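You operate a simulated robot arm through the tools that you are given. There is no shell and no other tool. Be economical: measure what you need, move in short steps, check, and stop when the job is done.

You are at the controls of a simulated two-armed robot. One attempt, no reset.

TASK
Purge the dispenser into the shot cup up to the 10 ml line and scrap the cup.
Fine: stand the cup under the nozzle, hold the dispenser while you press its orange key, and wipe the drip off the bench with the pad; the pad goes back and the cup into the grey tray.

It is judged by the outcome, as a careful person would: the job done as asked, and still so three seconds after it is handed in. It fails if anything else is knocked over, pushed out of place, dropped, spilled or broken.

THE ROBOT
Two 6-joint arms with two-finger parallel grippers on one trunk, on a base that drives. Base frame: it is fixed to the floor where the robot stands at the start and does not move with it; the origin is under the middle of the robot, x ahead of it, y to its left, z up. Lengths are in mm, angles in rad, forces in N, time in s.
The left shoulder is at the start at [60, 187, 1172], the right one opposite. With the tool pointing down near the work surface each hand reaches from about 100 to 600 mm from the robot's upright axis, wherever it stands, measured 20 degrees to its own side. Places, roughly: dispenser key [600, -200, 1000]; inside of the grey tray [800, 200, 800]; drip on the bench [400, 400, 800]. Payload 1.57 kg a hand.
Tool frame (each hand has its own): the origin (TCP) lies between the finger pads and is the grasp point; the fingertips stand 30 mm ahead of it; z points along the fingers, y is the line along which they close. The gripper opens to 110 mm. The fingers are 24 mm wide and 12 mm thick; the gripper's body (48 by 112 mm) begins 78 mm behind the TCP.
Orientation is that of the tool frame in the base frame, as [roll, pitch, yaw] about the fixed x, y, z axes, in that order (R = Rz(yaw) Ry(pitch) Rx(roll)). With the fingers straight down and closing along the base's y, the tool's x points along the base's -x, its y along +y and its z along -z.

THE INTERFACE
- The arms move only by the tool step_arm. It takes "left_motion", "right_motion" or both (then of equal length, played together; a hand with none holds still); each is a list of rows, each a list of 7 numbers: the shift along the base's x, y, z in units of 20 mm (1.0 is 20 mm), then the turn, a rotation vector about the base's x, y, z in units of 5 degrees (1.0 is 5 degrees), then the gripper command, from -1 (shut) to 1 (fully open), values between in proportion. In form: [[dx, dy, dz, wx, wy, wz, hand], ...]. A call has 1 to 10 rows; each row shifts and turns the commanded pose from where the row before left it. A call with a number of a shift or a turn outside -1 to 1 is refused whole. Rows are played at 5 a second. More than 50 mm and 0.15 rad between two rows, or a gripper value outside its range, and nothing of the call is played. Where a pose cannot be reached the arm comes as near as it can. A force on the tool above 90 N (or 10 N above the force at the start of the call, whichever is more), or a blocked arm, ends the call early, and 0.2 s more pass. Each finger travels about 153 mm/s and halts on what it meets, pressing with about 30 N; the grip force reading is that of the motor and also rises with nothing between the fingers. The clock runs only during rows and for 0.2 s after the last one: add rows that do not move to give the fingers time. It gives the time, the measured TCP pose, the force on the tool (base axes), the opening and the grip force at its end, in the units of the frame above (readings bear some noise), and new pictures: "views" is both (left out), scene, wrist or none (wrist: the cameras of the hands that moved).
- Cameras (640 x 400 px; columns grow to the right, rows downward): "scene" is now at [20, 18.1, 1713.7]; the picture's right is [0.34, -0.94, 0.00], its down [-0.71, -0.26, -0.66] and it looks along [0.62, 0.22, -0.75] (base axes); focal length 265 px, centre (320, 200). "left" rides on the left gripper at [70, -16, -141] in its tool frame; the picture's right is [0.23, 0.97, 0.00], its down [-0.85, 0.20, -0.48] and it looks along [-0.47, 0.11, 0.88] (tool axes); focal length 222 px, centre (320, 200). "right" rides on the right gripper at [70, 16, -141] in its tool frame; the picture's right is [-0.23, 0.97, 0.00], its down [-0.86, -0.20, -0.48] and it looks along [-0.47, -0.11, 0.88] (tool axes); focal length 222 px, centre (320, 200).
- raise_lower(by): slides the trunk up (or, below 0, down) by that many mm; the arms and the scene camera ride with it, the base frame stays. It gives what a move gives, with no picture.
- steer(legs): drives the robot by 1 to 6 legs, each [ahead, left, turn to the left] in mm, mm and rad, along the robot's own axes; the way and the turn of a leg run together, so that a leg with both is an arc; at most 1500 mm and 3.142 rad a leg. The arms and the cameras ride along, it lands a little off, and it stops where it bumps. It gives what a move gives, and a new picture of the scene camera.
- pan_tilt(pan, tilt): turns the head with the scene camera to pan (to the left, within 1.501 rad either way) and tilt (down, from -0.506 to 1.204), counted from straight ahead of the robot. It gives what a move gives, and a new picture of the scene camera.
- locate(camera, pixels): there is no depth. For up to 12 entries [column, row, z] of the newest picture of that camera ("zoom" is the newest enlarged one), the place [x, y] in the base frame at which the ray of that pixel passes the height z, good to about 2 mm, but the place of the scene camera against the robot may be out by one fixed shift of up to 12 mm in any direction. It takes no simulated time.
- inspect(camera, box): a new picture of the part [left, top, right, bottom] of that camera's present view, enlarged. It takes no simulated time.
- sign_off(): hands the job in; it is judged then, once.

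Work in short steps. Measure before you move; look again where a grasp or a placing could have gone wrong, and mend it. You have 80 turns and 260 pictures in all, those below and enlarged ones among them. Open the grippers and draw the arms clear of the work before you hand the job in, unless the task says otherwise; then end with one line.

The tools are called after ">>>" as a command line: name --argument value ..., lists and objects as JSON in quotes. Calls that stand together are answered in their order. step_arm: Moves the arms, as the interface text tells. Its arguments: {"type":"object","properties":{"left_motion":{"type":"array","items":{"type":"array","items":{"type":"number"}}},"right_motion":{"type":"array","items":{"type":"array","items":{"type":"number"}}},"views":{"type":"string","enum":["both","scene","wrist","none"]}},"required":[]} The other tools are called the same way: raise_lower (by) slides the trunk up or down; steer (legs) drives the base; pan_tilt (pan, tilt) turns the head that bears the scene camera; locate (camera, pixels) gives the place at which the rays of pixels pass given heights; inspect (camera, box) takes an enlarged picture of a part of a camera's view; sign_off () hands the job in.

At the start:

```text
time: 0.0
left_position: [363.7, 295.5, 1368.2]
left_ee_rot: [-3.141, 0.0, 3.14]
left_ft_force: [-0.4, 0.5, -0.3]
left_grip_width: 110.1
left_finger_force: 0.0
right_position: [405.0, -20.1, 1318.0]
right_ee_rot: [3.142, 0.001, -3.141]
right_ft_force: [-0.2, -0.7, -0.1]
right_grip_width: 109.7
right_finger_force: 0.1
trunk travel left (down, up): [-800.0, 190.0]
robot x, y, heading: [1.7, -0.0, 0.001]
head pan, tilt: [0.347, 0.852]
```

scene: 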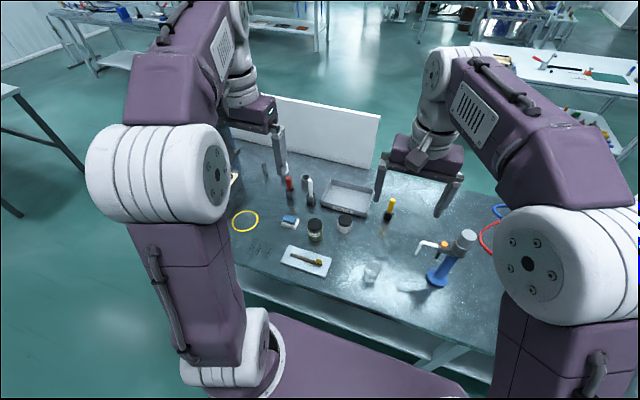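
right: 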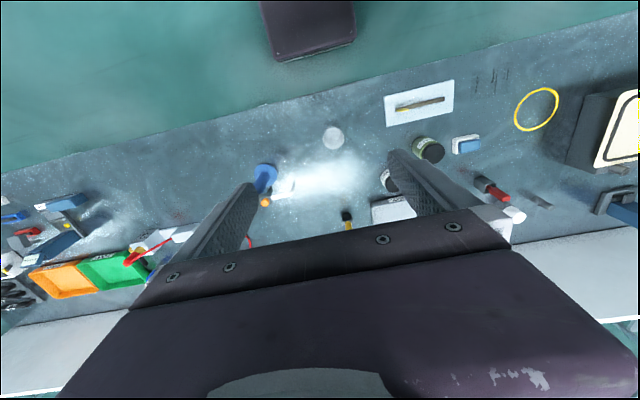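
left: 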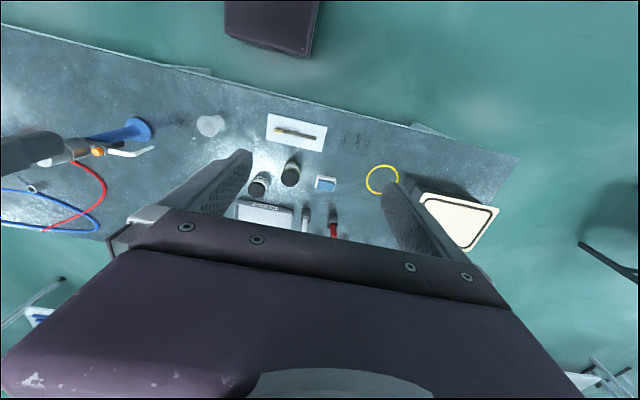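

The scene shows the dispenser near (440,260), a cup at about (372,272), tray at (347,200), pad perhaps the blue/white item at (290,221). I enlarge these parts.

>>> inspect --camera "scene" --box '[340, 190, 500, 300]'

>>> inspect --camera "scene" --box '[225, 150, 385, 290]'

>>> inspect --camera "left" --box '[40, 70, 440, 250]'

```text
3.64 times, centred on (420, 245) of scene
```

zoom: 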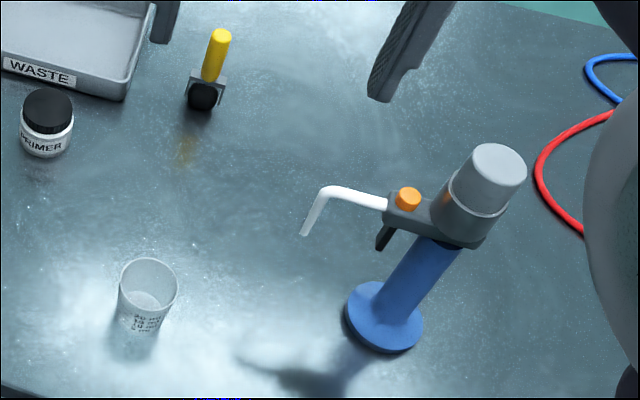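

```text
2.86 times, centred on (305, 220) of scene
```

zoom: 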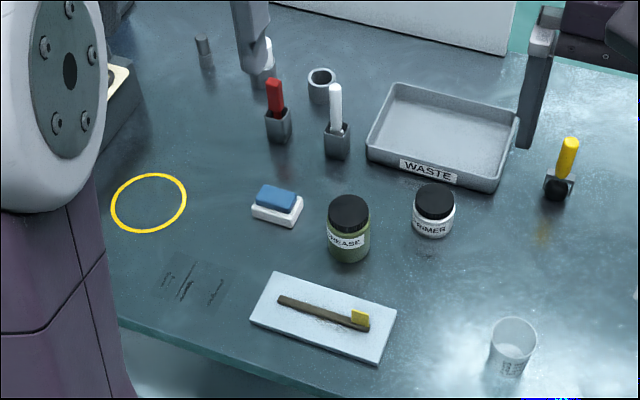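

```text
1.60 times, centred on (240, 160) of left
```

zoom: 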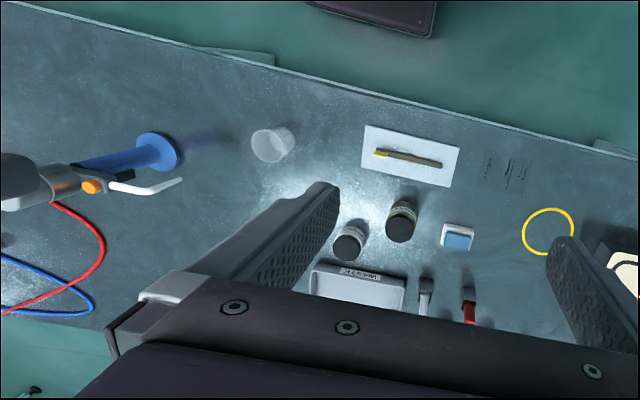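

I measure the items I've found: cup, dispenser base, nozzle tip, key, pad, the marks, the brownish spot, the tray.

>>> locate --camera "scene" --pixels '[[290, 223, 800], [290, 220, 820], [273, 248, 800], [387, 231, 800], [371, 279, 800], [373, 263, 850], [437, 278, 800], [416, 254, 900], [442, 244, 1000], [347, 200, 800], [245, 221, 800], [306, 260, 800]]'

>>> locate --camera "left" --pixels '[[325, 183, 820], [356, 141, 800], [211, 125, 800], [135, 128, 800], [382, 180, 800], [297, 132, 800], [265, 210, 800]]'

>>> inspect --camera "left" --box '[290, 110, 420, 200]'

>>> inspect --camera "right" --box '[240, 110, 400, 240]'

```text
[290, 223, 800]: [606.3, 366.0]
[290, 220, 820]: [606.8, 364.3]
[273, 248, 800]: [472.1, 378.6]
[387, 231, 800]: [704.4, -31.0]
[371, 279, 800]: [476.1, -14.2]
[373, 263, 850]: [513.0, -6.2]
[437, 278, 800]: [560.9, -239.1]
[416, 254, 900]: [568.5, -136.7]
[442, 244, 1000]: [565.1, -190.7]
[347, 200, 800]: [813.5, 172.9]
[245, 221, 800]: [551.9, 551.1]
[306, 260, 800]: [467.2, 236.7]
```

```text
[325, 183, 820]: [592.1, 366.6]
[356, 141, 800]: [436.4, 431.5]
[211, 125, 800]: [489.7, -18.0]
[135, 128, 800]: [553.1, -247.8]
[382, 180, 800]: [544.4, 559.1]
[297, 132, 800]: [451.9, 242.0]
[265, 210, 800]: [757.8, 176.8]
```

```text
4.44 times, centred on (355, 155) of left
```

zoom: 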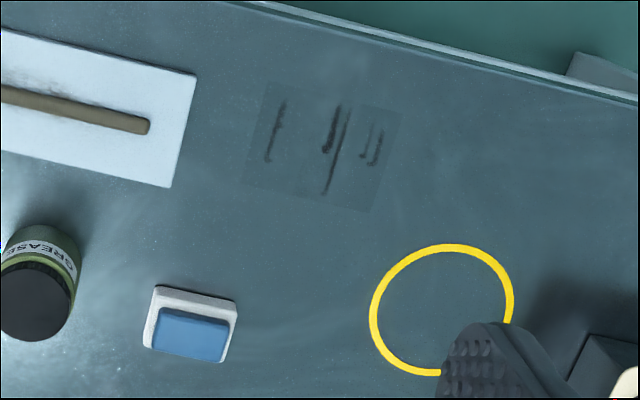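

```text
3.08 times, centred on (320, 175) of right
```

zoom: 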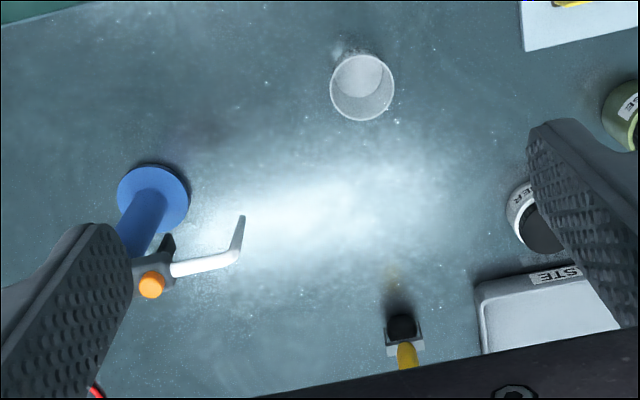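

The drip appears to be the dark streaks near (436,425) on the bench; the pad (blue on white) is at about (592,366). I lower the right hand to get a closer view of cup and dispenser, and the left to view pad and marks.

>>> step_arm --right_motion '[[0, -0.4, -0.9, 0, 0, 0, 1], [0, -0.4, -0.9, 0, 0, 0, 1], [0, -0.4, -0.9, 0, 0, 0, 1], [0, -0.4, -0.9, 0, 0, 0, 1], [0, -0.4, -0.9, 0, 0, 0, 1], [0, -0.4, -0.9, 0, 0, 0, 1], [0, -0.4, -0.9, 0, 0, 0, 1], [0, -0.4, -0.9, 0, 0, 0, 1], [0, -0.4, -0.9, 0, 0, 0, 1], [0, -0.4, -0.9, 0, 0, 0, 1]]' --left_motion '[[-0.2, 0.4, -1, 0, 0, 0, 1], [-0.2, 0.4, -1, 0, 0, 0, 1], [-0.2, 0.4, -1, 0, 0, 0, 1], [-0.2, 0.4, -1, 0, 0, 0, 1], [-0.2, 0.4, -1, 0, 0, 0, 1], [-0.2, 0.4, -1, 0, 0, 0, 1], [-0.2, 0.4, -1, 0, 0, 0, 1], [-0.2, 0.4, -1, 0, 0, 0, 1], [-0.2, 0.4, -1, 0, 0, 0, 1], [-0.2, 0.4, -1, 0, 0, 0, 1]]'

```text
time: 2.2
left_position: [324.0, 375.9, 1167.0]
left_ee_rot: [-3.141, 0.001, -3.141]
left_ft_force: [0.0, 0.0, -0.1]
left_grip_width: 110.1
left_finger_force: 0.1
right_position: [405.4, -102.4, 1137.2]
right_ee_rot: [-3.14, -0.002, 3.141]
right_ft_force: [-1.1, -0.5, 0.0]
right_grip_width: 110.1
right_finger_force: 0.0
trunk travel left (down, up): [-800.0, 190.0]
robot x, y, heading: [-4.2, -0.4, -0.002]
head pan, tilt: [0.347, 0.852]
```

scene: 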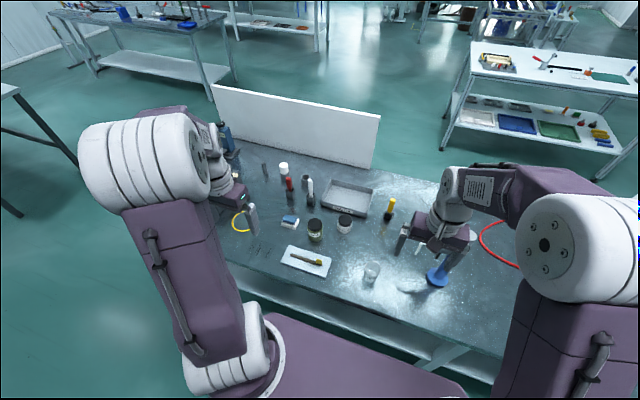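
right: 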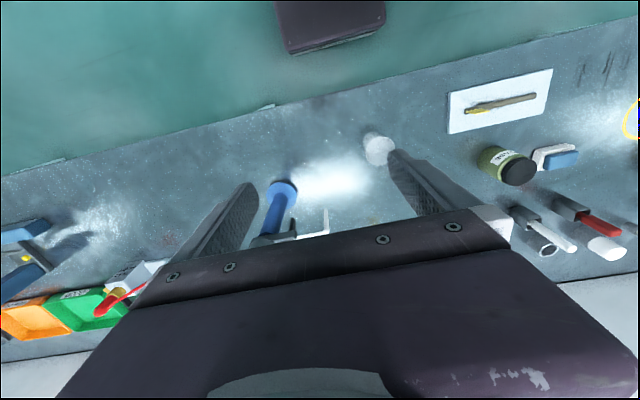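
left: 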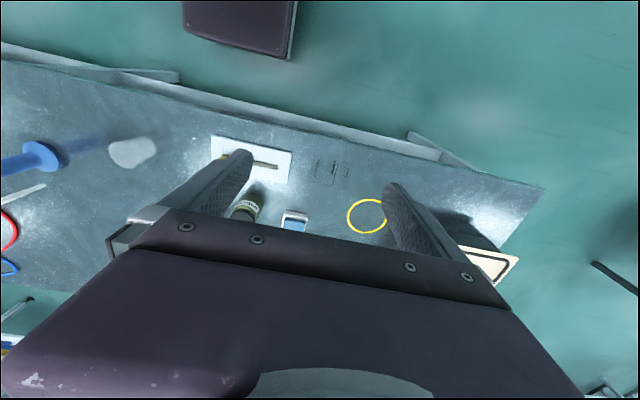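

Right wrist view shows base at (283,188), nozzle (325,215), cup (378,150). I enlarge both wrist views.

>>> inspect --camera "right" --box '[230, 120, 430, 245]'

>>> inspect --camera "left" --box '[240, 120, 400, 240]'

>>> inspect --camera "scene" --box '[350, 210, 480, 300]'

```text
3.20 times, centred on (330, 182) of right
```

zoom: 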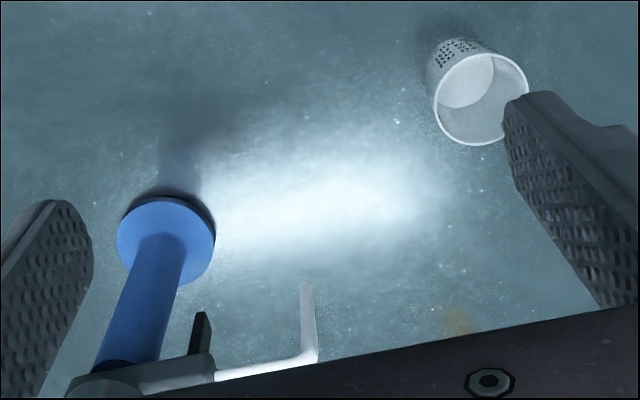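

```text
3.33 times, centred on (320, 180) of left
```

zoom: 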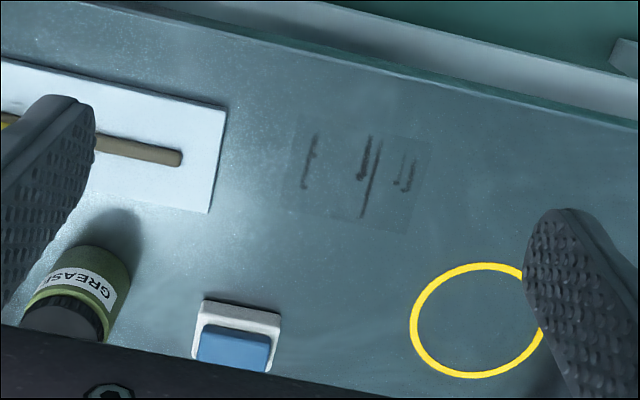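

```text
4.44 times, centred on (415, 255) of scene
```

zoom: 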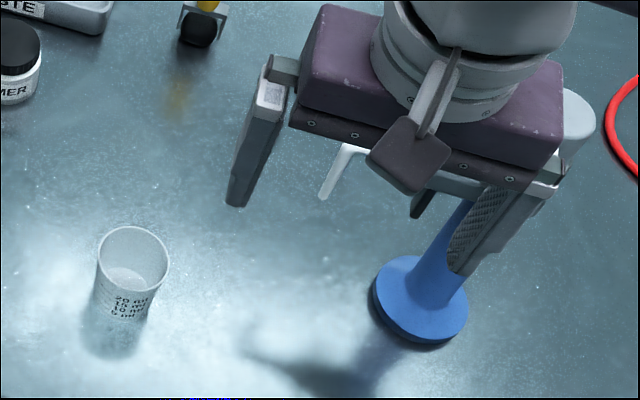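

Triangulating: nozzle tip ≈ (557,-127,905), dispenser base ≈ (554,-233), cup ≈ (483,-1), rim z≈852. The tray is far away, so I measure the table's front edge, and tilt the head down to see clearance to the robot base.

>>> pan_tilt --pan 0.0 --tilt 1.15

```text
time: 3.0
left_position: [323.6, 375.6, 1168.3]
left_ee_rot: [-3.141, 0.0, 3.141]
left_ft_force: [-0.4, 0.0, 0.0]
left_grip_width: 109.8
left_finger_force: 0.0
right_position: [404.1, -103.0, 1139.0]
right_ee_rot: [3.141, 0.003, 3.139]
right_ft_force: [-0.3, -0.2, -0.5]
right_grip_width: 109.9
right_finger_force: 0.1
trunk travel left (down, up): [-800.0, 190.0]
robot x, y, heading: [0.3, -0.7, 0.004]
head pan, tilt: [0.0, 1.15]
```

scene: 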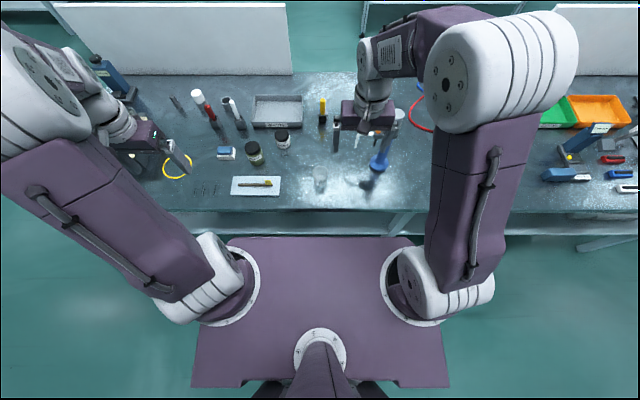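

I locate the table's front edge and the shoulder deck/chassis front edge.

>>> locate --camera "scene" --pixels '[[250, 211, 800], [450, 214, 800], [300, 236, 700], [320, 236, 1100], [320, 236, 300], [197, 190, 800], [208, 190, 800], [280, 110, 820], [279, 125, 820], [223, 152, 820]]'

>>> locate --camera "right" --pixels '[[290, 54, 300], [290, 54, 800], [290, 54, 1000], [386, 20, 300], [282, 115, 800]]'

>>> inspect --camera "right" --box '[200, 0, 460, 160]'

>>> inspect --camera "left" --box '[100, 0, 460, 200]'

```text
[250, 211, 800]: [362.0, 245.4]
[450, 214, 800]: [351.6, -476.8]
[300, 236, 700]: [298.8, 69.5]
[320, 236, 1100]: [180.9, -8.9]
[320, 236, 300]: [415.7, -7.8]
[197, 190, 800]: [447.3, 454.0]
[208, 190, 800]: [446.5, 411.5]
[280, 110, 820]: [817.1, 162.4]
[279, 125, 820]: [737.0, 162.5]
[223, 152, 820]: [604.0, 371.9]
```

```text
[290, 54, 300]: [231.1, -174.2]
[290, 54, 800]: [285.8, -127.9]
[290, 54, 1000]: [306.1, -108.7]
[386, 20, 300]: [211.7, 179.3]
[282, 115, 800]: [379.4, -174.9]
```

```text
2.46 times, centred on (330, 80) of right
```

zoom: 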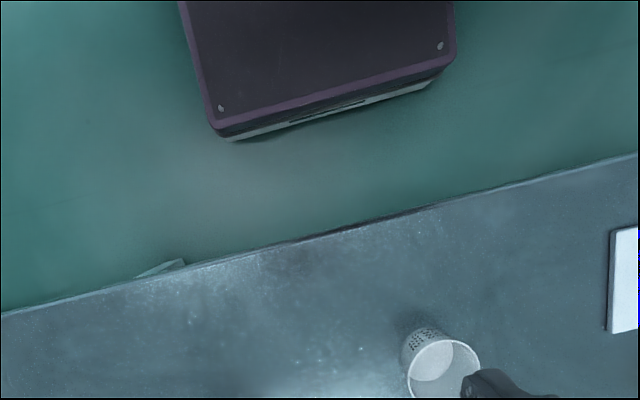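

```text
1.78 times, centred on (280, 100) of left
```

zoom: 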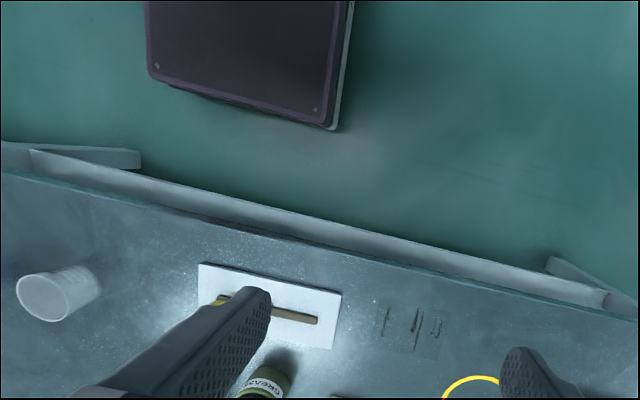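

The chassis front is at x≈220 and the table edge at x≈360 with the lower stretcher further back, so there is room. I drive 70 mm ahead and turn 0.3 rad right so that both hands reach the dispenser.

>>> steer --legs '[[70, 0, 0], [0, 0, -0.3]]'

```text
time: 5.0
left_position: [490.2, 263.8, 1167.3]
left_ee_rot: [-3.141, 0.001, 2.842]
left_ft_force: [0.7, 0.3, -1.2]
left_grip_width: 109.9
left_finger_force: 0.0
right_position: [426.6, -217.7, 1139.1]
right_ee_rot: [3.141, 0.001, 2.839]
right_ft_force: [-0.3, 0.1, -0.9]
right_grip_width: 109.8
right_finger_force: 0.0
trunk travel left (down, up): [-800.0, 190.0]
robot x, y, heading: [74.7, -3.3, -0.302]
head pan, tilt: [0.0, 1.15]
```

scene: 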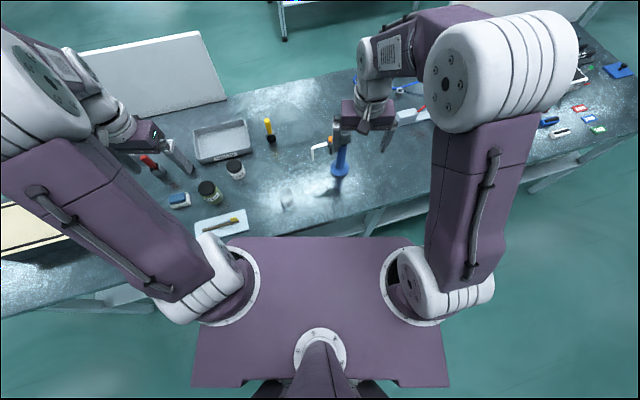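

Now I bring the right hand toward the cup while tilting it 45° forward (so that it can later clear the nozzle), and shift the left hand aside.

>>> step_arm --right_motion '[[0, 1, -0.6, 0, 0, 0, 1], [0, 1, -0.6, -0.296, -0.955, 0, 1], [0, 1, -0.6, -0.296, -0.955, 0, 1], [0, 1, -0.6, -0.296, -0.955, 0, 1], [0, 1, -0.6, -0.296, -0.955, 0, 1], [0, 1, -0.6, -0.296, -0.955, 0, 1], [0, 1, -0.6, -0.296, -0.955, 0, 1], [0, 1, -0.6, -0.296, -0.955, 0, 1], [-0.2, 1, -0.6, -0.296, -0.955, 0, 1], [-0.2, 1, -0.6, -0.296, -0.955, 0, 1]]' --left_motion '[[0, 0.5, 0, 0, 0, 0, 1], [0, 0.5, 0, 0, 0, 0, 1], [0, 0.5, 0, 0, 0, 0, 1], [0, 0.5, 0, 0, 0, 0, 1], [0, 0.5, 0, 0, 0, 0, 1], [0, 0.5, 0, 0, 0, 0, 1], [0, 0.5, 0, 0, 0, 0, 1], [0, 0.5, 0, 0, 0, 0, 1], [0, 0.5, 0, 0, 0, 0, 1], [0, 0.5, 0, 0, 0, 0, 1]]'

```text
time: 7.2
left_position: [489.9, 364.3, 1166.3]
left_ee_rot: [3.141, 0.001, 2.838]
left_ft_force: [0.6, 0.8, 0.5]
left_grip_width: 109.9
left_finger_force: 0.0
right_position: [423.9, -19.9, 1025.9]
right_ee_rot: [3.123, 0.794, 2.81]
right_ft_force: [-0.3, 0.1, -0.5]
right_grip_width: 110.2
right_finger_force: 0.2
trunk travel left (down, up): [-800.0, 190.0]
robot x, y, heading: [71.9, -2.1, -0.301]
head pan, tilt: [0.0, 1.15]
```

scene: 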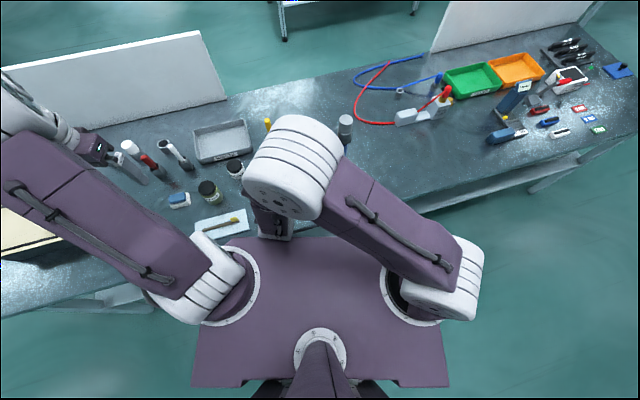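
right: 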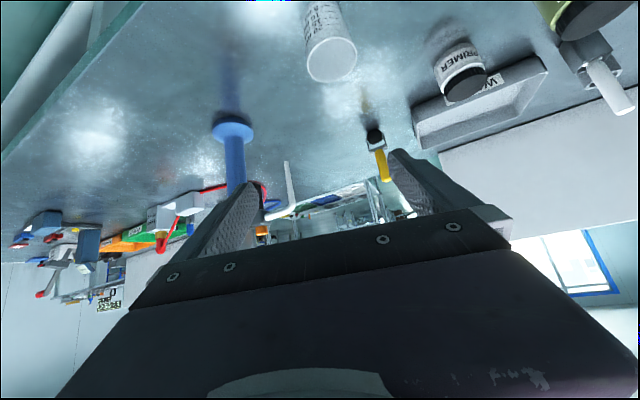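
left: 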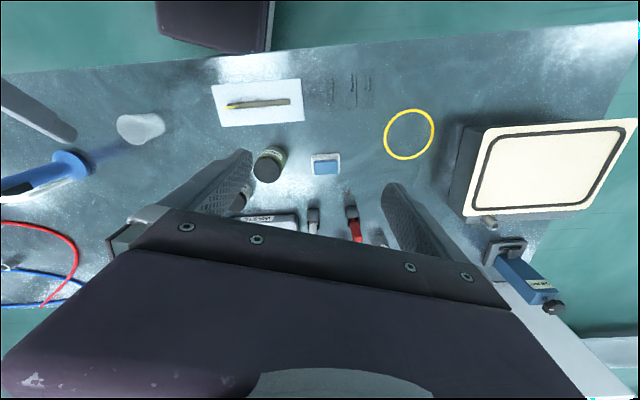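

The cup rim centre now shows at (331,60) in the right view; I check its place and measure pad and streaks from the left view.

>>> locate --camera "right" --pixels '[[331, 58, 852], [331, 62, 852], [233, 131, 808], [286, 163, 905]]'

>>> locate --camera "left" --pixels '[[327, 168, 825], [325, 162, 800], [332, 92, 800], [352, 90, 800], [368, 85, 800], [141, 128, 830]]'

>>> inspect --camera "right" --box '[220, 0, 420, 125]'

>>> inspect --camera "left" --box '[240, 50, 440, 190]'

```text
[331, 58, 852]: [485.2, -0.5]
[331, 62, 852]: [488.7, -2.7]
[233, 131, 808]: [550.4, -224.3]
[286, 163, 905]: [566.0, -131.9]
```

```text
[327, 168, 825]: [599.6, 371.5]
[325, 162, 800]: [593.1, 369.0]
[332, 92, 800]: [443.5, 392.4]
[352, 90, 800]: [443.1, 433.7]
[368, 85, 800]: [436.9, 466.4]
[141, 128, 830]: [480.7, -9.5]
```

```text
3.20 times, centred on (320, 62) of right
```

zoom: 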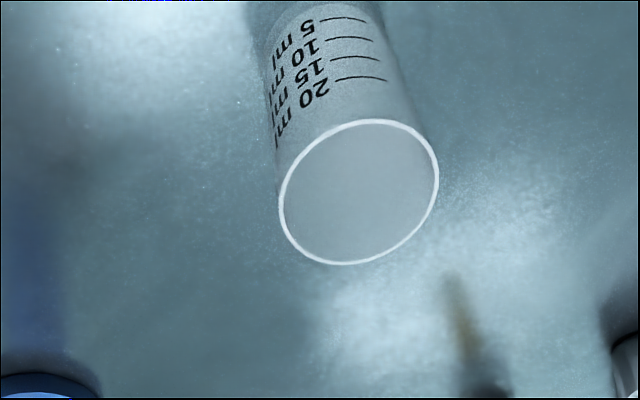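

```text
2.86 times, centred on (340, 120) of left
```

zoom: 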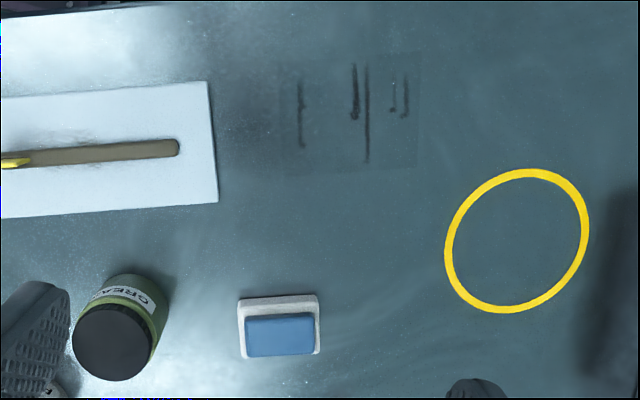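

Cup is at (486,-1). I bring the right hand down behind it and begin the tilted approach.

>>> step_arm --right_motion '[[-0.04, 0.33, -0.97, 0, 0, 0, 1], [-0.04, 0.33, -0.97, 0, 0, 0, 1], [-0.04, 0.33, -0.97, 0, 0, 0, 1], [-0.04, 0.33, -0.97, 0, 0, 0, 1], [-0.04, 0.33, -0.97, 0, 0, 0, 1], [-0.04, 0.33, -0.97, 0, 0, 0, 1], [0.67, -0.21, -0.7, 0, 0, 0, 1], [0.67, -0.21, -0.7, 0, 0, 0, 1], [0.67, -0.21, -0.7, 0, 0, 0, 1]]'

>>> inspect --camera "right" --box '[160, 0, 480, 200]'

```text
time: 9.2
left_position: [491.3, 362.7, 1168.0]
left_ee_rot: [-3.142, 0.001, 2.841]
left_ft_force: [-0.9, 0.6, -0.4]
left_grip_width: 110.1
left_finger_force: 0.1
right_position: [458.9, 20.1, 863.5]
right_ee_rot: [-3.133, 0.782, 2.853]
right_ft_force: [0.0, 0.4, 0.6]
right_grip_width: 110.1
right_finger_force: 0.0
right hand out of reach, approached as far as the arm can: row 2, 3, 5
trunk travel left (down, up): [-800.0, 190.0]
robot x, y, heading: [69.0, 0.3, -0.302]
head pan, tilt: [0.0, 1.15]
```

scene: 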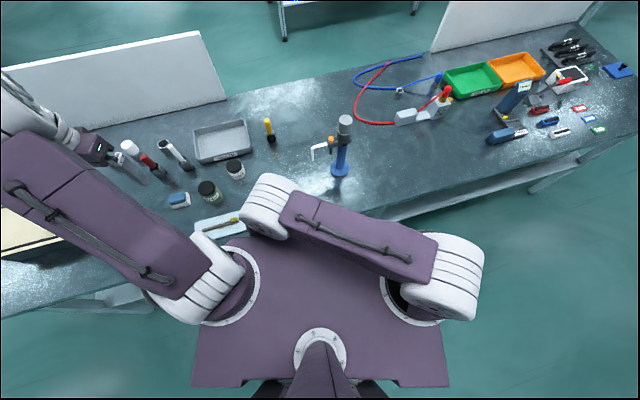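
right: 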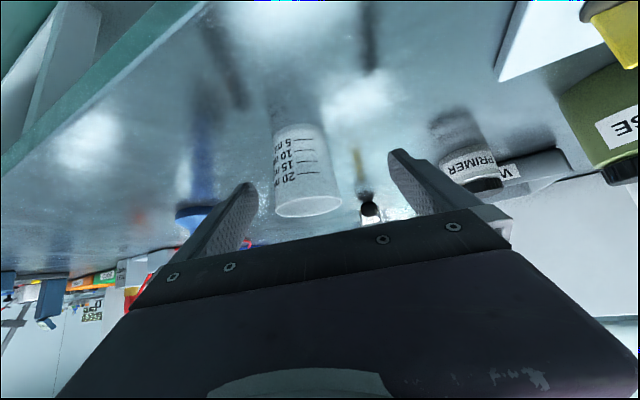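

```text
2.00 times, centred on (320, 100) of right
```

zoom: 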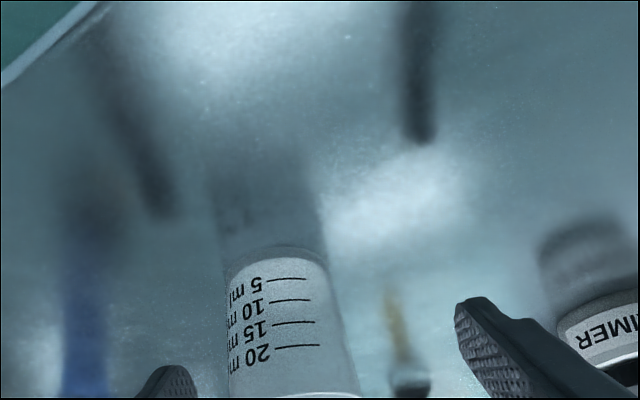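

The cup sits about 13 mm right of the finger centre line; I correct sideways, then go to the cup (486,-1,838).

>>> step_arm --right_motion '[[-0.18, -0.62, 0, 0, 0, 0, 1], [0.52, -0.15, -0.42, 0, 0, 0, 1], [0.52, -0.15, -0.42, 0, 0, 0, 1], [0.52, -0.15, -0.42, 0, 0, 0, 1]]'

```text
time: 10.2
left_position: [489.9, 362.9, 1167.0]
left_ee_rot: [-3.141, 0.001, 2.84]
left_ft_force: [1.5, -0.5, 0.1]
left_grip_width: 109.8
left_finger_force: 0.0
right_position: [491.4, 0.3, 840.3]
right_ee_rot: [3.141, 0.783, 2.838]
right_ft_force: [0.5, -0.6, 0.4]
right_grip_width: 109.9
right_finger_force: 0.0
right hand out of reach, approached as far as the arm can: row 1
trunk travel left (down, up): [-800.0, 190.0]
robot x, y, heading: [69.9, 0.7, -0.304]
head pan, tilt: [0.0, 1.15]
```

scene: 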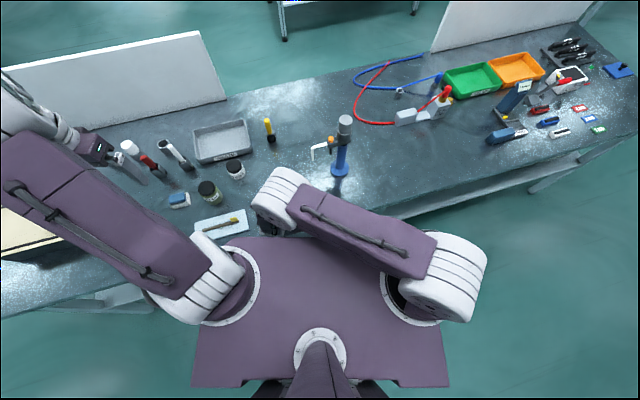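
right: 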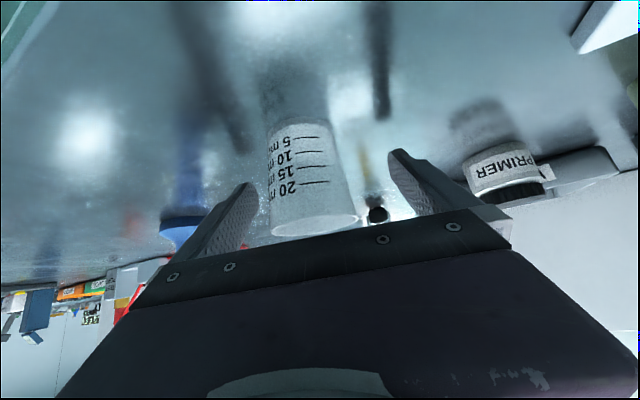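

The cup is between the fingers. I close softly to about 62 and then 55 mm and watch the grip reading.

>>> step_arm --right_motion '[[0, 0, 0, 0, 0, 0, 0.14], [0, 0, 0, 0, 0, 0, 0.14], [0, 0, 0, 0, 0, 0, 0.0], [0, 0, 0, 0, 0, 0, 0.0]]' --views "wrist"

```text
time: 11.2
left_position: [490.5, 363.0, 1168.6]
left_ee_rot: [3.14, 0.001, 2.84]
left_ft_force: [1.0, -0.1, 1.1]
left_grip_width: 110.1
left_finger_force: 0.1
right_position: [491.9, 2.2, 839.7]
right_ee_rot: [3.14, 0.783, 2.839]
right_ft_force: [-0.4, 0.2, 0.1]
right_grip_width: 54.8
right_finger_force: 0.1
trunk travel left (down, up): [-800.0, 190.0]
robot x, y, heading: [71.1, 0.5, -0.3]
head pan, tilt: [0.0, 1.15]
```

right: 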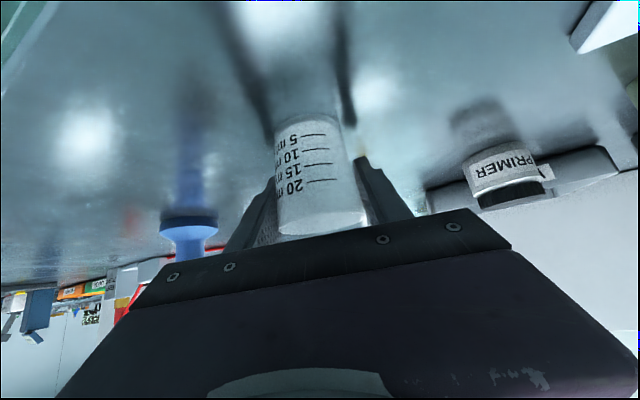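

Still no grip force at 54.8 mm; I close further in small steps.

>>> step_arm --right_motion '[[0, 0, 0, 0, 0, 0, -0.06], [0, 0, 0, 0, 0, 0, -0.1], [0, 0, 0, 0, 0, 0, -0.1]]' --views "wrist"

```text
time: 12.0
left_position: [490.4, 362.2, 1167.2]
left_ee_rot: [3.14, -0.002, 2.841]
left_ft_force: [0.3, 0.2, -0.2]
left_grip_width: 109.6
left_finger_force: 0.1
right_position: [491.4, 1.7, 840.4]
right_ee_rot: [3.14, 0.783, 2.841]
right_ft_force: [0.2, 0.8, -0.3]
right_grip_width: 51.9
right_finger_force: 29.8
trunk travel left (down, up): [-800.0, 190.0]
robot x, y, heading: [70.4, -0.9, -0.304]
head pan, tilt: [0.0, 1.15]
```

right: 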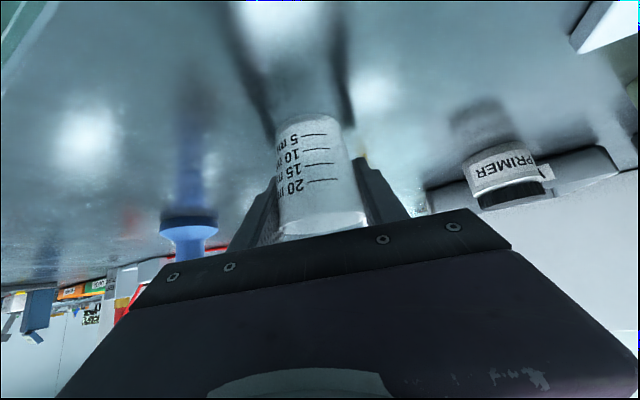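

Firm grip at 52 mm. I lift 10 mm and carry the cup to under the nozzle tip, staying 10 mm above the bench for a check.

>>> step_arm --right_motion '[[0, 0, 0.5, 0, 0, 0, -0.1], [0.5, -0.93, 0, 0, 0, 0, -0.1], [0.5, -0.93, 0, 0, 0, 0, -0.1], [0.5, -0.93, 0, 0, 0, 0, -0.1], [0.5, -0.93, 0, 0, 0, 0, -0.1], [0.5, -0.93, 0, 0, 0, 0, -0.1], [0.5, -0.93, 0, 0, 0, 0, -0.1], [0.5, -0.93, 0, 0, 0, 0, -0.1], [0, 0, 0, 0, 0, 0, -0.1]]'

>>> inspect --camera "scene" --box '[260, 100, 400, 200]'

>>> inspect --camera "left" --box '[0, 100, 200, 225]'

```text
time: 14.0
left_position: [490.2, 361.7, 1167.8]
left_ee_rot: [3.141, -0.001, 2.84]
left_ft_force: [0.7, 0.2, -0.1]
left_grip_width: 110.0
left_finger_force: 0.1
right_position: [565.2, -126.7, 850.1]
right_ee_rot: [-3.133, 0.782, 2.845]
right_ft_force: [0.3, 0.1, -0.1]
right_grip_width: 51.8
right_finger_force: 29.7
right hand out of reach, approached as far as the arm can: row 5
trunk travel left (down, up): [-800.0, 190.0]
robot x, y, heading: [67.7, 1.5, -0.302]
head pan, tilt: [0.0, 1.15]
```

scene: 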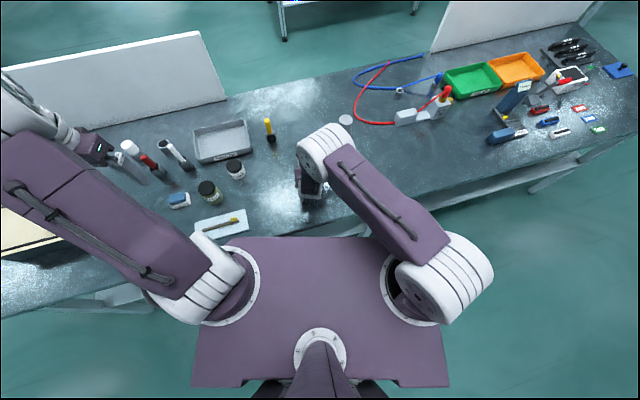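
right: 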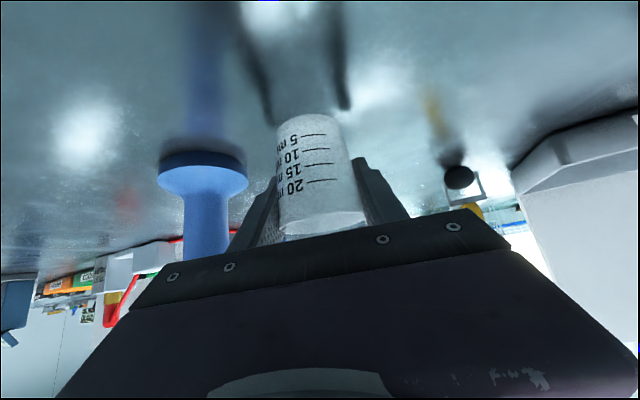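

```text
4.00 times, centred on (330, 150) of scene
```

zoom: 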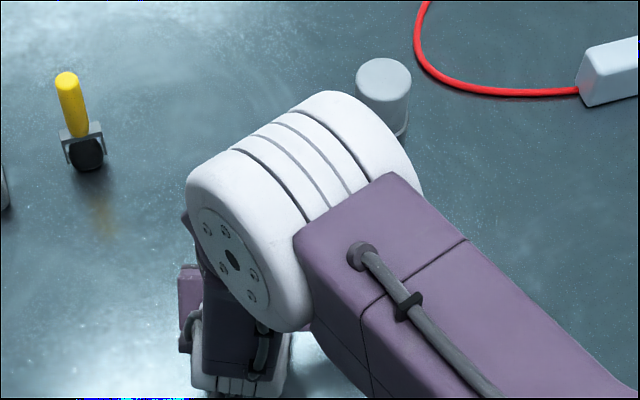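

```text
3.20 times, centred on (100, 162) of left
```

zoom: 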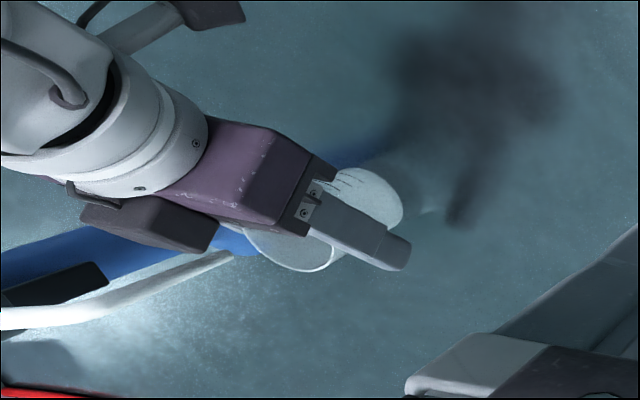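

I check nozzle tip against cup rim in the left view (tip at about (72,180), rim centre about (90,178)).

>>> locate --camera "left" --pixels '[[72.5, 180, 905], [72.5, 180, 915], [90, 178, 862]]'

```text
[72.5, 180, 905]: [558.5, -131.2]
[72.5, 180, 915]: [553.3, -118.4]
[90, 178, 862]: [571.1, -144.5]
```

Tip is at about (558,-130) and cup centre at (561,-126); I correct by (-3,-4) mm, lower 9.5 mm, and open to 75 mm.

>>> step_arm --right_motion '[[-0.15, -0.2, -0.25, 0, 0, 0, -0.1], [0, 0, -0.22, 0, 0, 0, -0.1], [0, 0, 0, 0, 0, 0, -0.1]]' --views "none"

>>> step_arm --right_motion '[[0, 0, 0, 0, 0, 0, 0.05], [0, 0, 0, 0, 0, 0, 0.2], [0, 0, 0, 0, 0, 0, 0.36], [0, 0, 0, 0, 0, 0, 0.36]]' --views "wrist"

```text
time: 14.8
left_position: [490.5, 362.7, 1167.9]
left_ee_rot: [-3.141, 0.0, 2.84]
left_ft_force: [-0.9, -0.6, -0.2]
left_grip_width: 109.8
left_finger_force: 0.0
right_position: [567.2, -128.4, 841.5]
right_ee_rot: [-3.134, 0.782, 2.842]
right_ft_force: [0.6, 0.6, 0.2]
right_grip_width: 51.8
right_finger_force: 29.9
right hand out of reach, approached as far as the arm can: row 1
trunk travel left (down, up): [-800.0, 190.0]
robot x, y, heading: [69.4, -0.3, -0.3]
head pan, tilt: [0.0, 1.15]
```

```text
time: 15.8
left_position: [490.2, 363.4, 1167.7]
left_ee_rot: [-3.141, 0.0, 2.84]
left_ft_force: [-0.2, 0.0, 0.3]
left_grip_width: 110.2
left_finger_force: 0.1
right_position: [565.8, -128.0, 842.0]
right_ee_rot: [-3.135, 0.783, 2.843]
right_ft_force: [-1.1, 0.4, -0.4]
right_grip_width: 74.9
right_finger_force: 0.0
trunk travel left (down, up): [-800.0, 190.0]
robot x, y, heading: [69.8, -0.4, -0.3]
head pan, tilt: [0.0, 1.15]
```

right: 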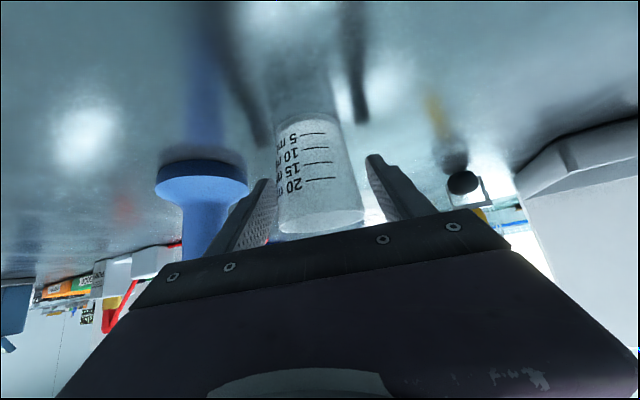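

Cup released and standing. I retract along the tool axis and view.

>>> step_arm --right_motion '[[-0.67, 0.2, 0.7, 0, 0, 0, 0.4], [-0.67, 0.2, 0.7, 0, 0, 0, 0.4], [-0.67, 0.2, 0.7, 0, 0, 0, 0.4], [-0.67, 0.2, 0.7, 0, 0, 0, 0.4], [-0.67, 0.2, 0.7, 0, 0, 0, 0.4], [-0.67, 0.2, 0.7, 0, 0, 0, 0.4]]'

>>> inspect --camera "right" --box '[160, 50, 440, 225]'

>>> inspect --camera "left" --box '[0, 100, 200, 225]'

```text
time: 17.2
left_position: [489.4, 364.0, 1168.0]
left_ee_rot: [3.141, 0.0, 2.841]
left_ft_force: [0.1, 1.1, -0.7]
left_grip_width: 110.1
left_finger_force: 0.0
right_position: [526.4, -80.4, 932.0]
right_ee_rot: [-3.132, 0.78, 2.844]
right_ft_force: [-0.8, 0.5, 0.2]
right_grip_width: 76.9
right_finger_force: 0.1
right hand out of reach, approached as far as the arm can: row 1, 2, 3, 4, 5, 6
trunk travel left (down, up): [-800.0, 190.0]
robot x, y, heading: [72.1, -0.4, -0.298]
head pan, tilt: [0.0, 1.15]
```

scene: 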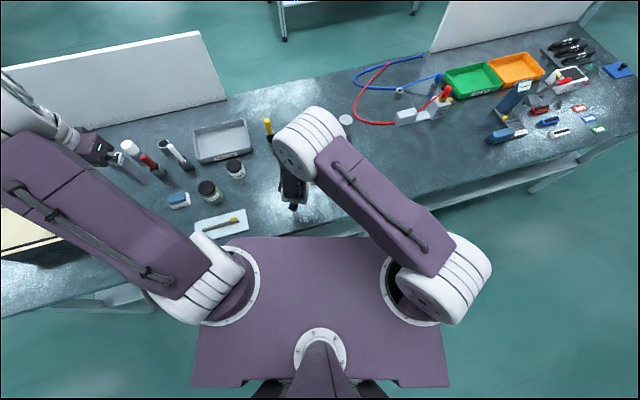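
right: 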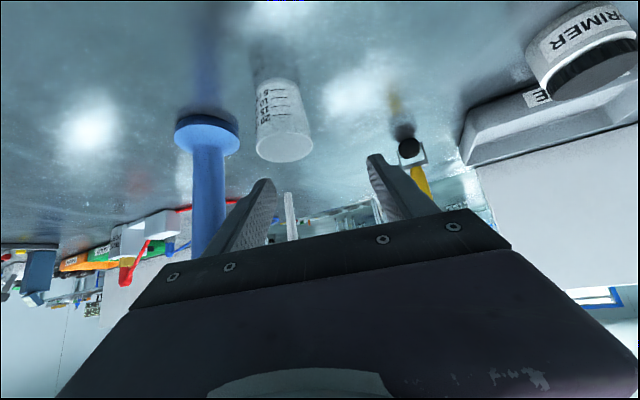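

```text
2.29 times, centred on (300, 138) of right
```

zoom: 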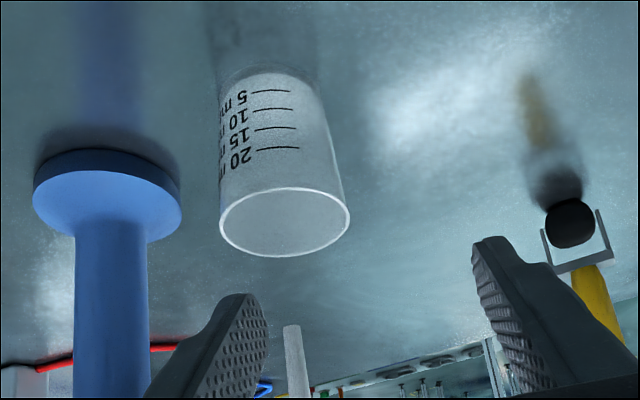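

```text
3.20 times, centred on (100, 162) of left
```

zoom: 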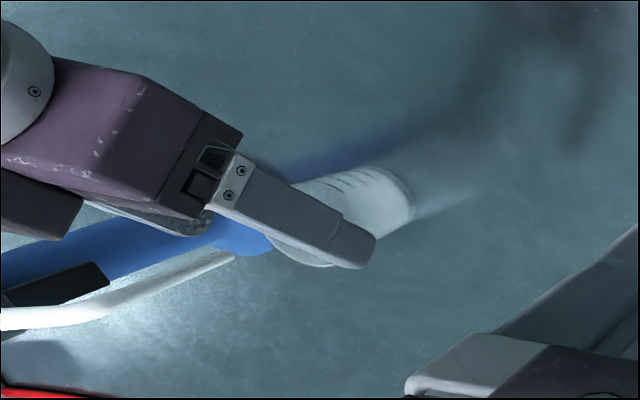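

The retract was clipped (arm folded too tight), but the cup still stands. I check the cup's place relative to the tip.

>>> locate --camera "right" --pixels '[[284.7, 146.7, 852], [288, 193, 905], [207, 135, 806]]'

>>> raise_lower --by 150

```text
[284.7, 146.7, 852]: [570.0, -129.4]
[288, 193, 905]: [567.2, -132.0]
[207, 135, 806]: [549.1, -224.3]
```

```text
time: 19.0
left_position: [490.7, 363.9, 1317.0]
left_ee_rot: [-3.142, 0.0, 2.839]
left_ft_force: [-0.3, -0.6, -0.1]
left_grip_width: 110.3
left_finger_force: 0.0
right_position: [527.1, -80.4, 1081.8]
right_ee_rot: [-3.132, 0.782, 2.841]
right_ft_force: [0.8, 0.6, -0.8]
right_grip_width: 77.1
right_finger_force: 0.0
trunk travel left (down, up): [-950.0, 40.0]
robot x, y, heading: [67.2, 1.7, -0.301]
head pan, tilt: [0.0, 1.15]
```

Tip and rim centre agree within 4 mm. With the trunk raised, I draw the right hand back to see the dispenser head and key.

>>> step_arm --right_motion '[[-0.9, -0.3, 0.3, 0, 0, 0, 0.4], [-0.9, -0.3, 0.3, 0, 0, 0, 0.4], [-0.9, -0.3, 0.3, 0, 0, 0, 0.4], [-0.9, -0.5, 0, 0, 0, 0, 0.4], [-0.9, -0.5, 0, 0, 0, 0, 0.4], [-0.9, -0.5, 0, 0, 0, 0, 0.4], [0, -1, 0, 0, 0, 0, 0.4], [0, -1, 0, 0, 0, 0, 0.4]]'

>>> inspect --camera "right" --box '[160, 50, 480, 250]'

>>> inspect --camera "scene" --box '[270, 90, 430, 200]'

```text
time: 20.8
left_position: [490.2, 361.0, 1317.5]
left_ee_rot: [3.14, 0.0, 2.838]
left_ft_force: [1.0, 0.6, 0.3]
left_grip_width: 110.0
left_finger_force: 0.2
right_position: [507.3, -108.9, 1149.2]
right_ee_rot: [-3.125, 0.779, 2.848]
right_ft_force: [0.2, 0.4, 0.2]
right_grip_width: 77.1
right_finger_force: 0.1
right hand out of reach, approached as far as the arm can: row 1, 2, 3, 4, 5, 6, 7, 8
trunk travel left (down, up): [-950.0, 40.0]
robot x, y, heading: [71.8, -0.3, -0.302]
head pan, tilt: [0.0, 1.15]
```

scene: 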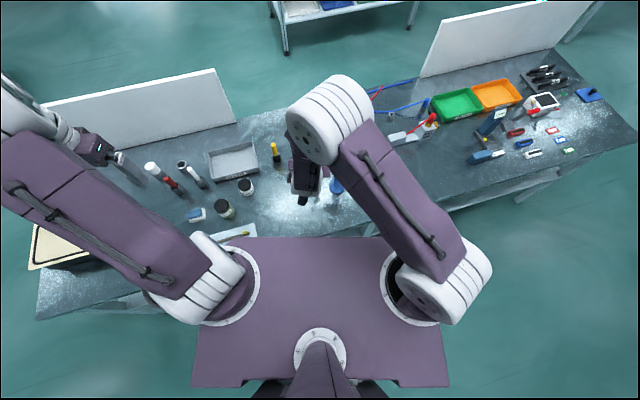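
right: 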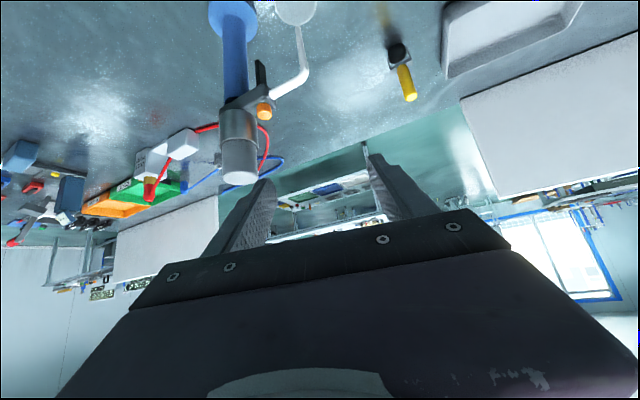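

```text
2.00 times, centred on (320, 150) of right
```

zoom: 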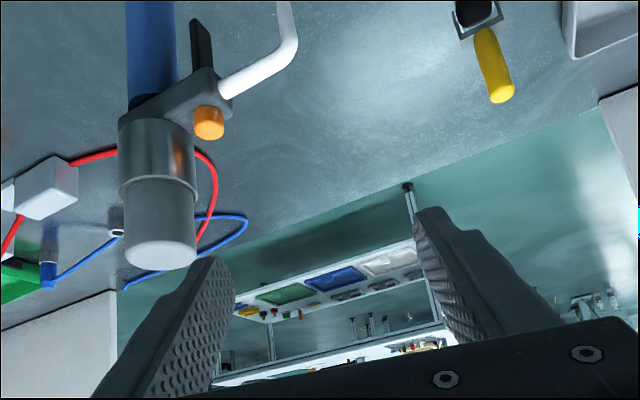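

```text
3.64 times, centred on (350, 145) of scene
```

zoom: 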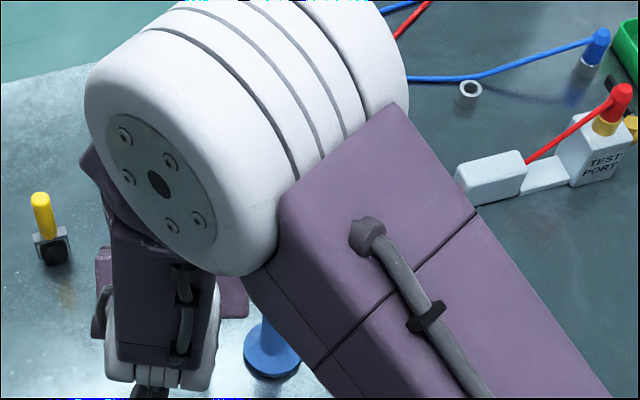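

The 45° tilt folds the wrist to its limit here, so I'll instead hold the dispenser by its reservoir from above (top z≈1079, axis ≈(552,-229)) with the right hand. I untilt the right hand and start yawing it.

>>> step_arm --right_motion '[[0, 0, 0.3, 0.296, 0.955, 0, 0.6], [0, 0, 0.3, 0.296, 0.955, 0, 0.6], [0, 0, 0.3, 0.296, 0.955, 0, 0.6], [0, 0, 0.3, 0.296, 0.955, 0, 0.6], [0, 0, 0.3, 0.296, 0.955, 0, 0.6], [0, 0, 0.3, 0.296, 0.955, 0, 0.6], [0, 0, 0, 0.296, 0.955, 0, 0.6], [0, 0, 0, 0.296, 0.955, 0, 0.6], [0, 0, 0, 0.296, 0.955, 0, 0.6], [0, 0, 0, 0, 0, 0.5, 0.6]]'

```text
time: 23.0
left_position: [490.3, 362.9, 1317.9]
left_ee_rot: [3.141, 0.001, 2.839]
left_ft_force: [0.3, -0.2, -0.4]
left_grip_width: 110.2
left_finger_force: 0.0
right_position: [505.7, -107.0, 1183.6]
right_ee_rot: [-3.135, -0.003, 2.885]
right_ft_force: [-0.1, -1.0, -0.5]
right_grip_width: 88.0
right_finger_force: 0.0
trunk travel left (down, up): [-950.0, 40.0]
robot x, y, heading: [69.1, -3.2, -0.304]
head pan, tilt: [0.0, 1.15]
```

scene: 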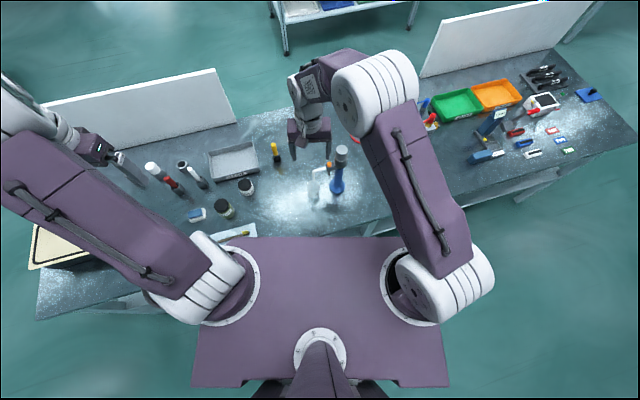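
right: 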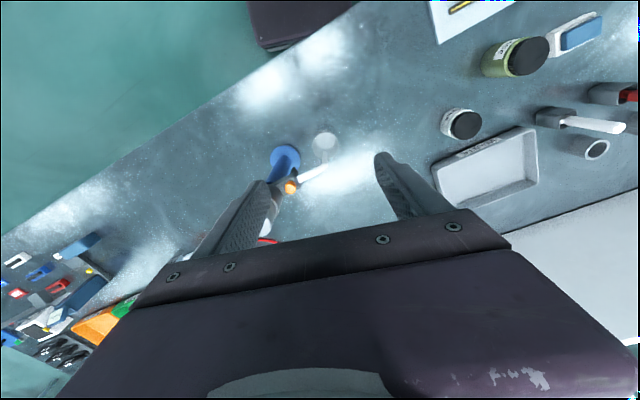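

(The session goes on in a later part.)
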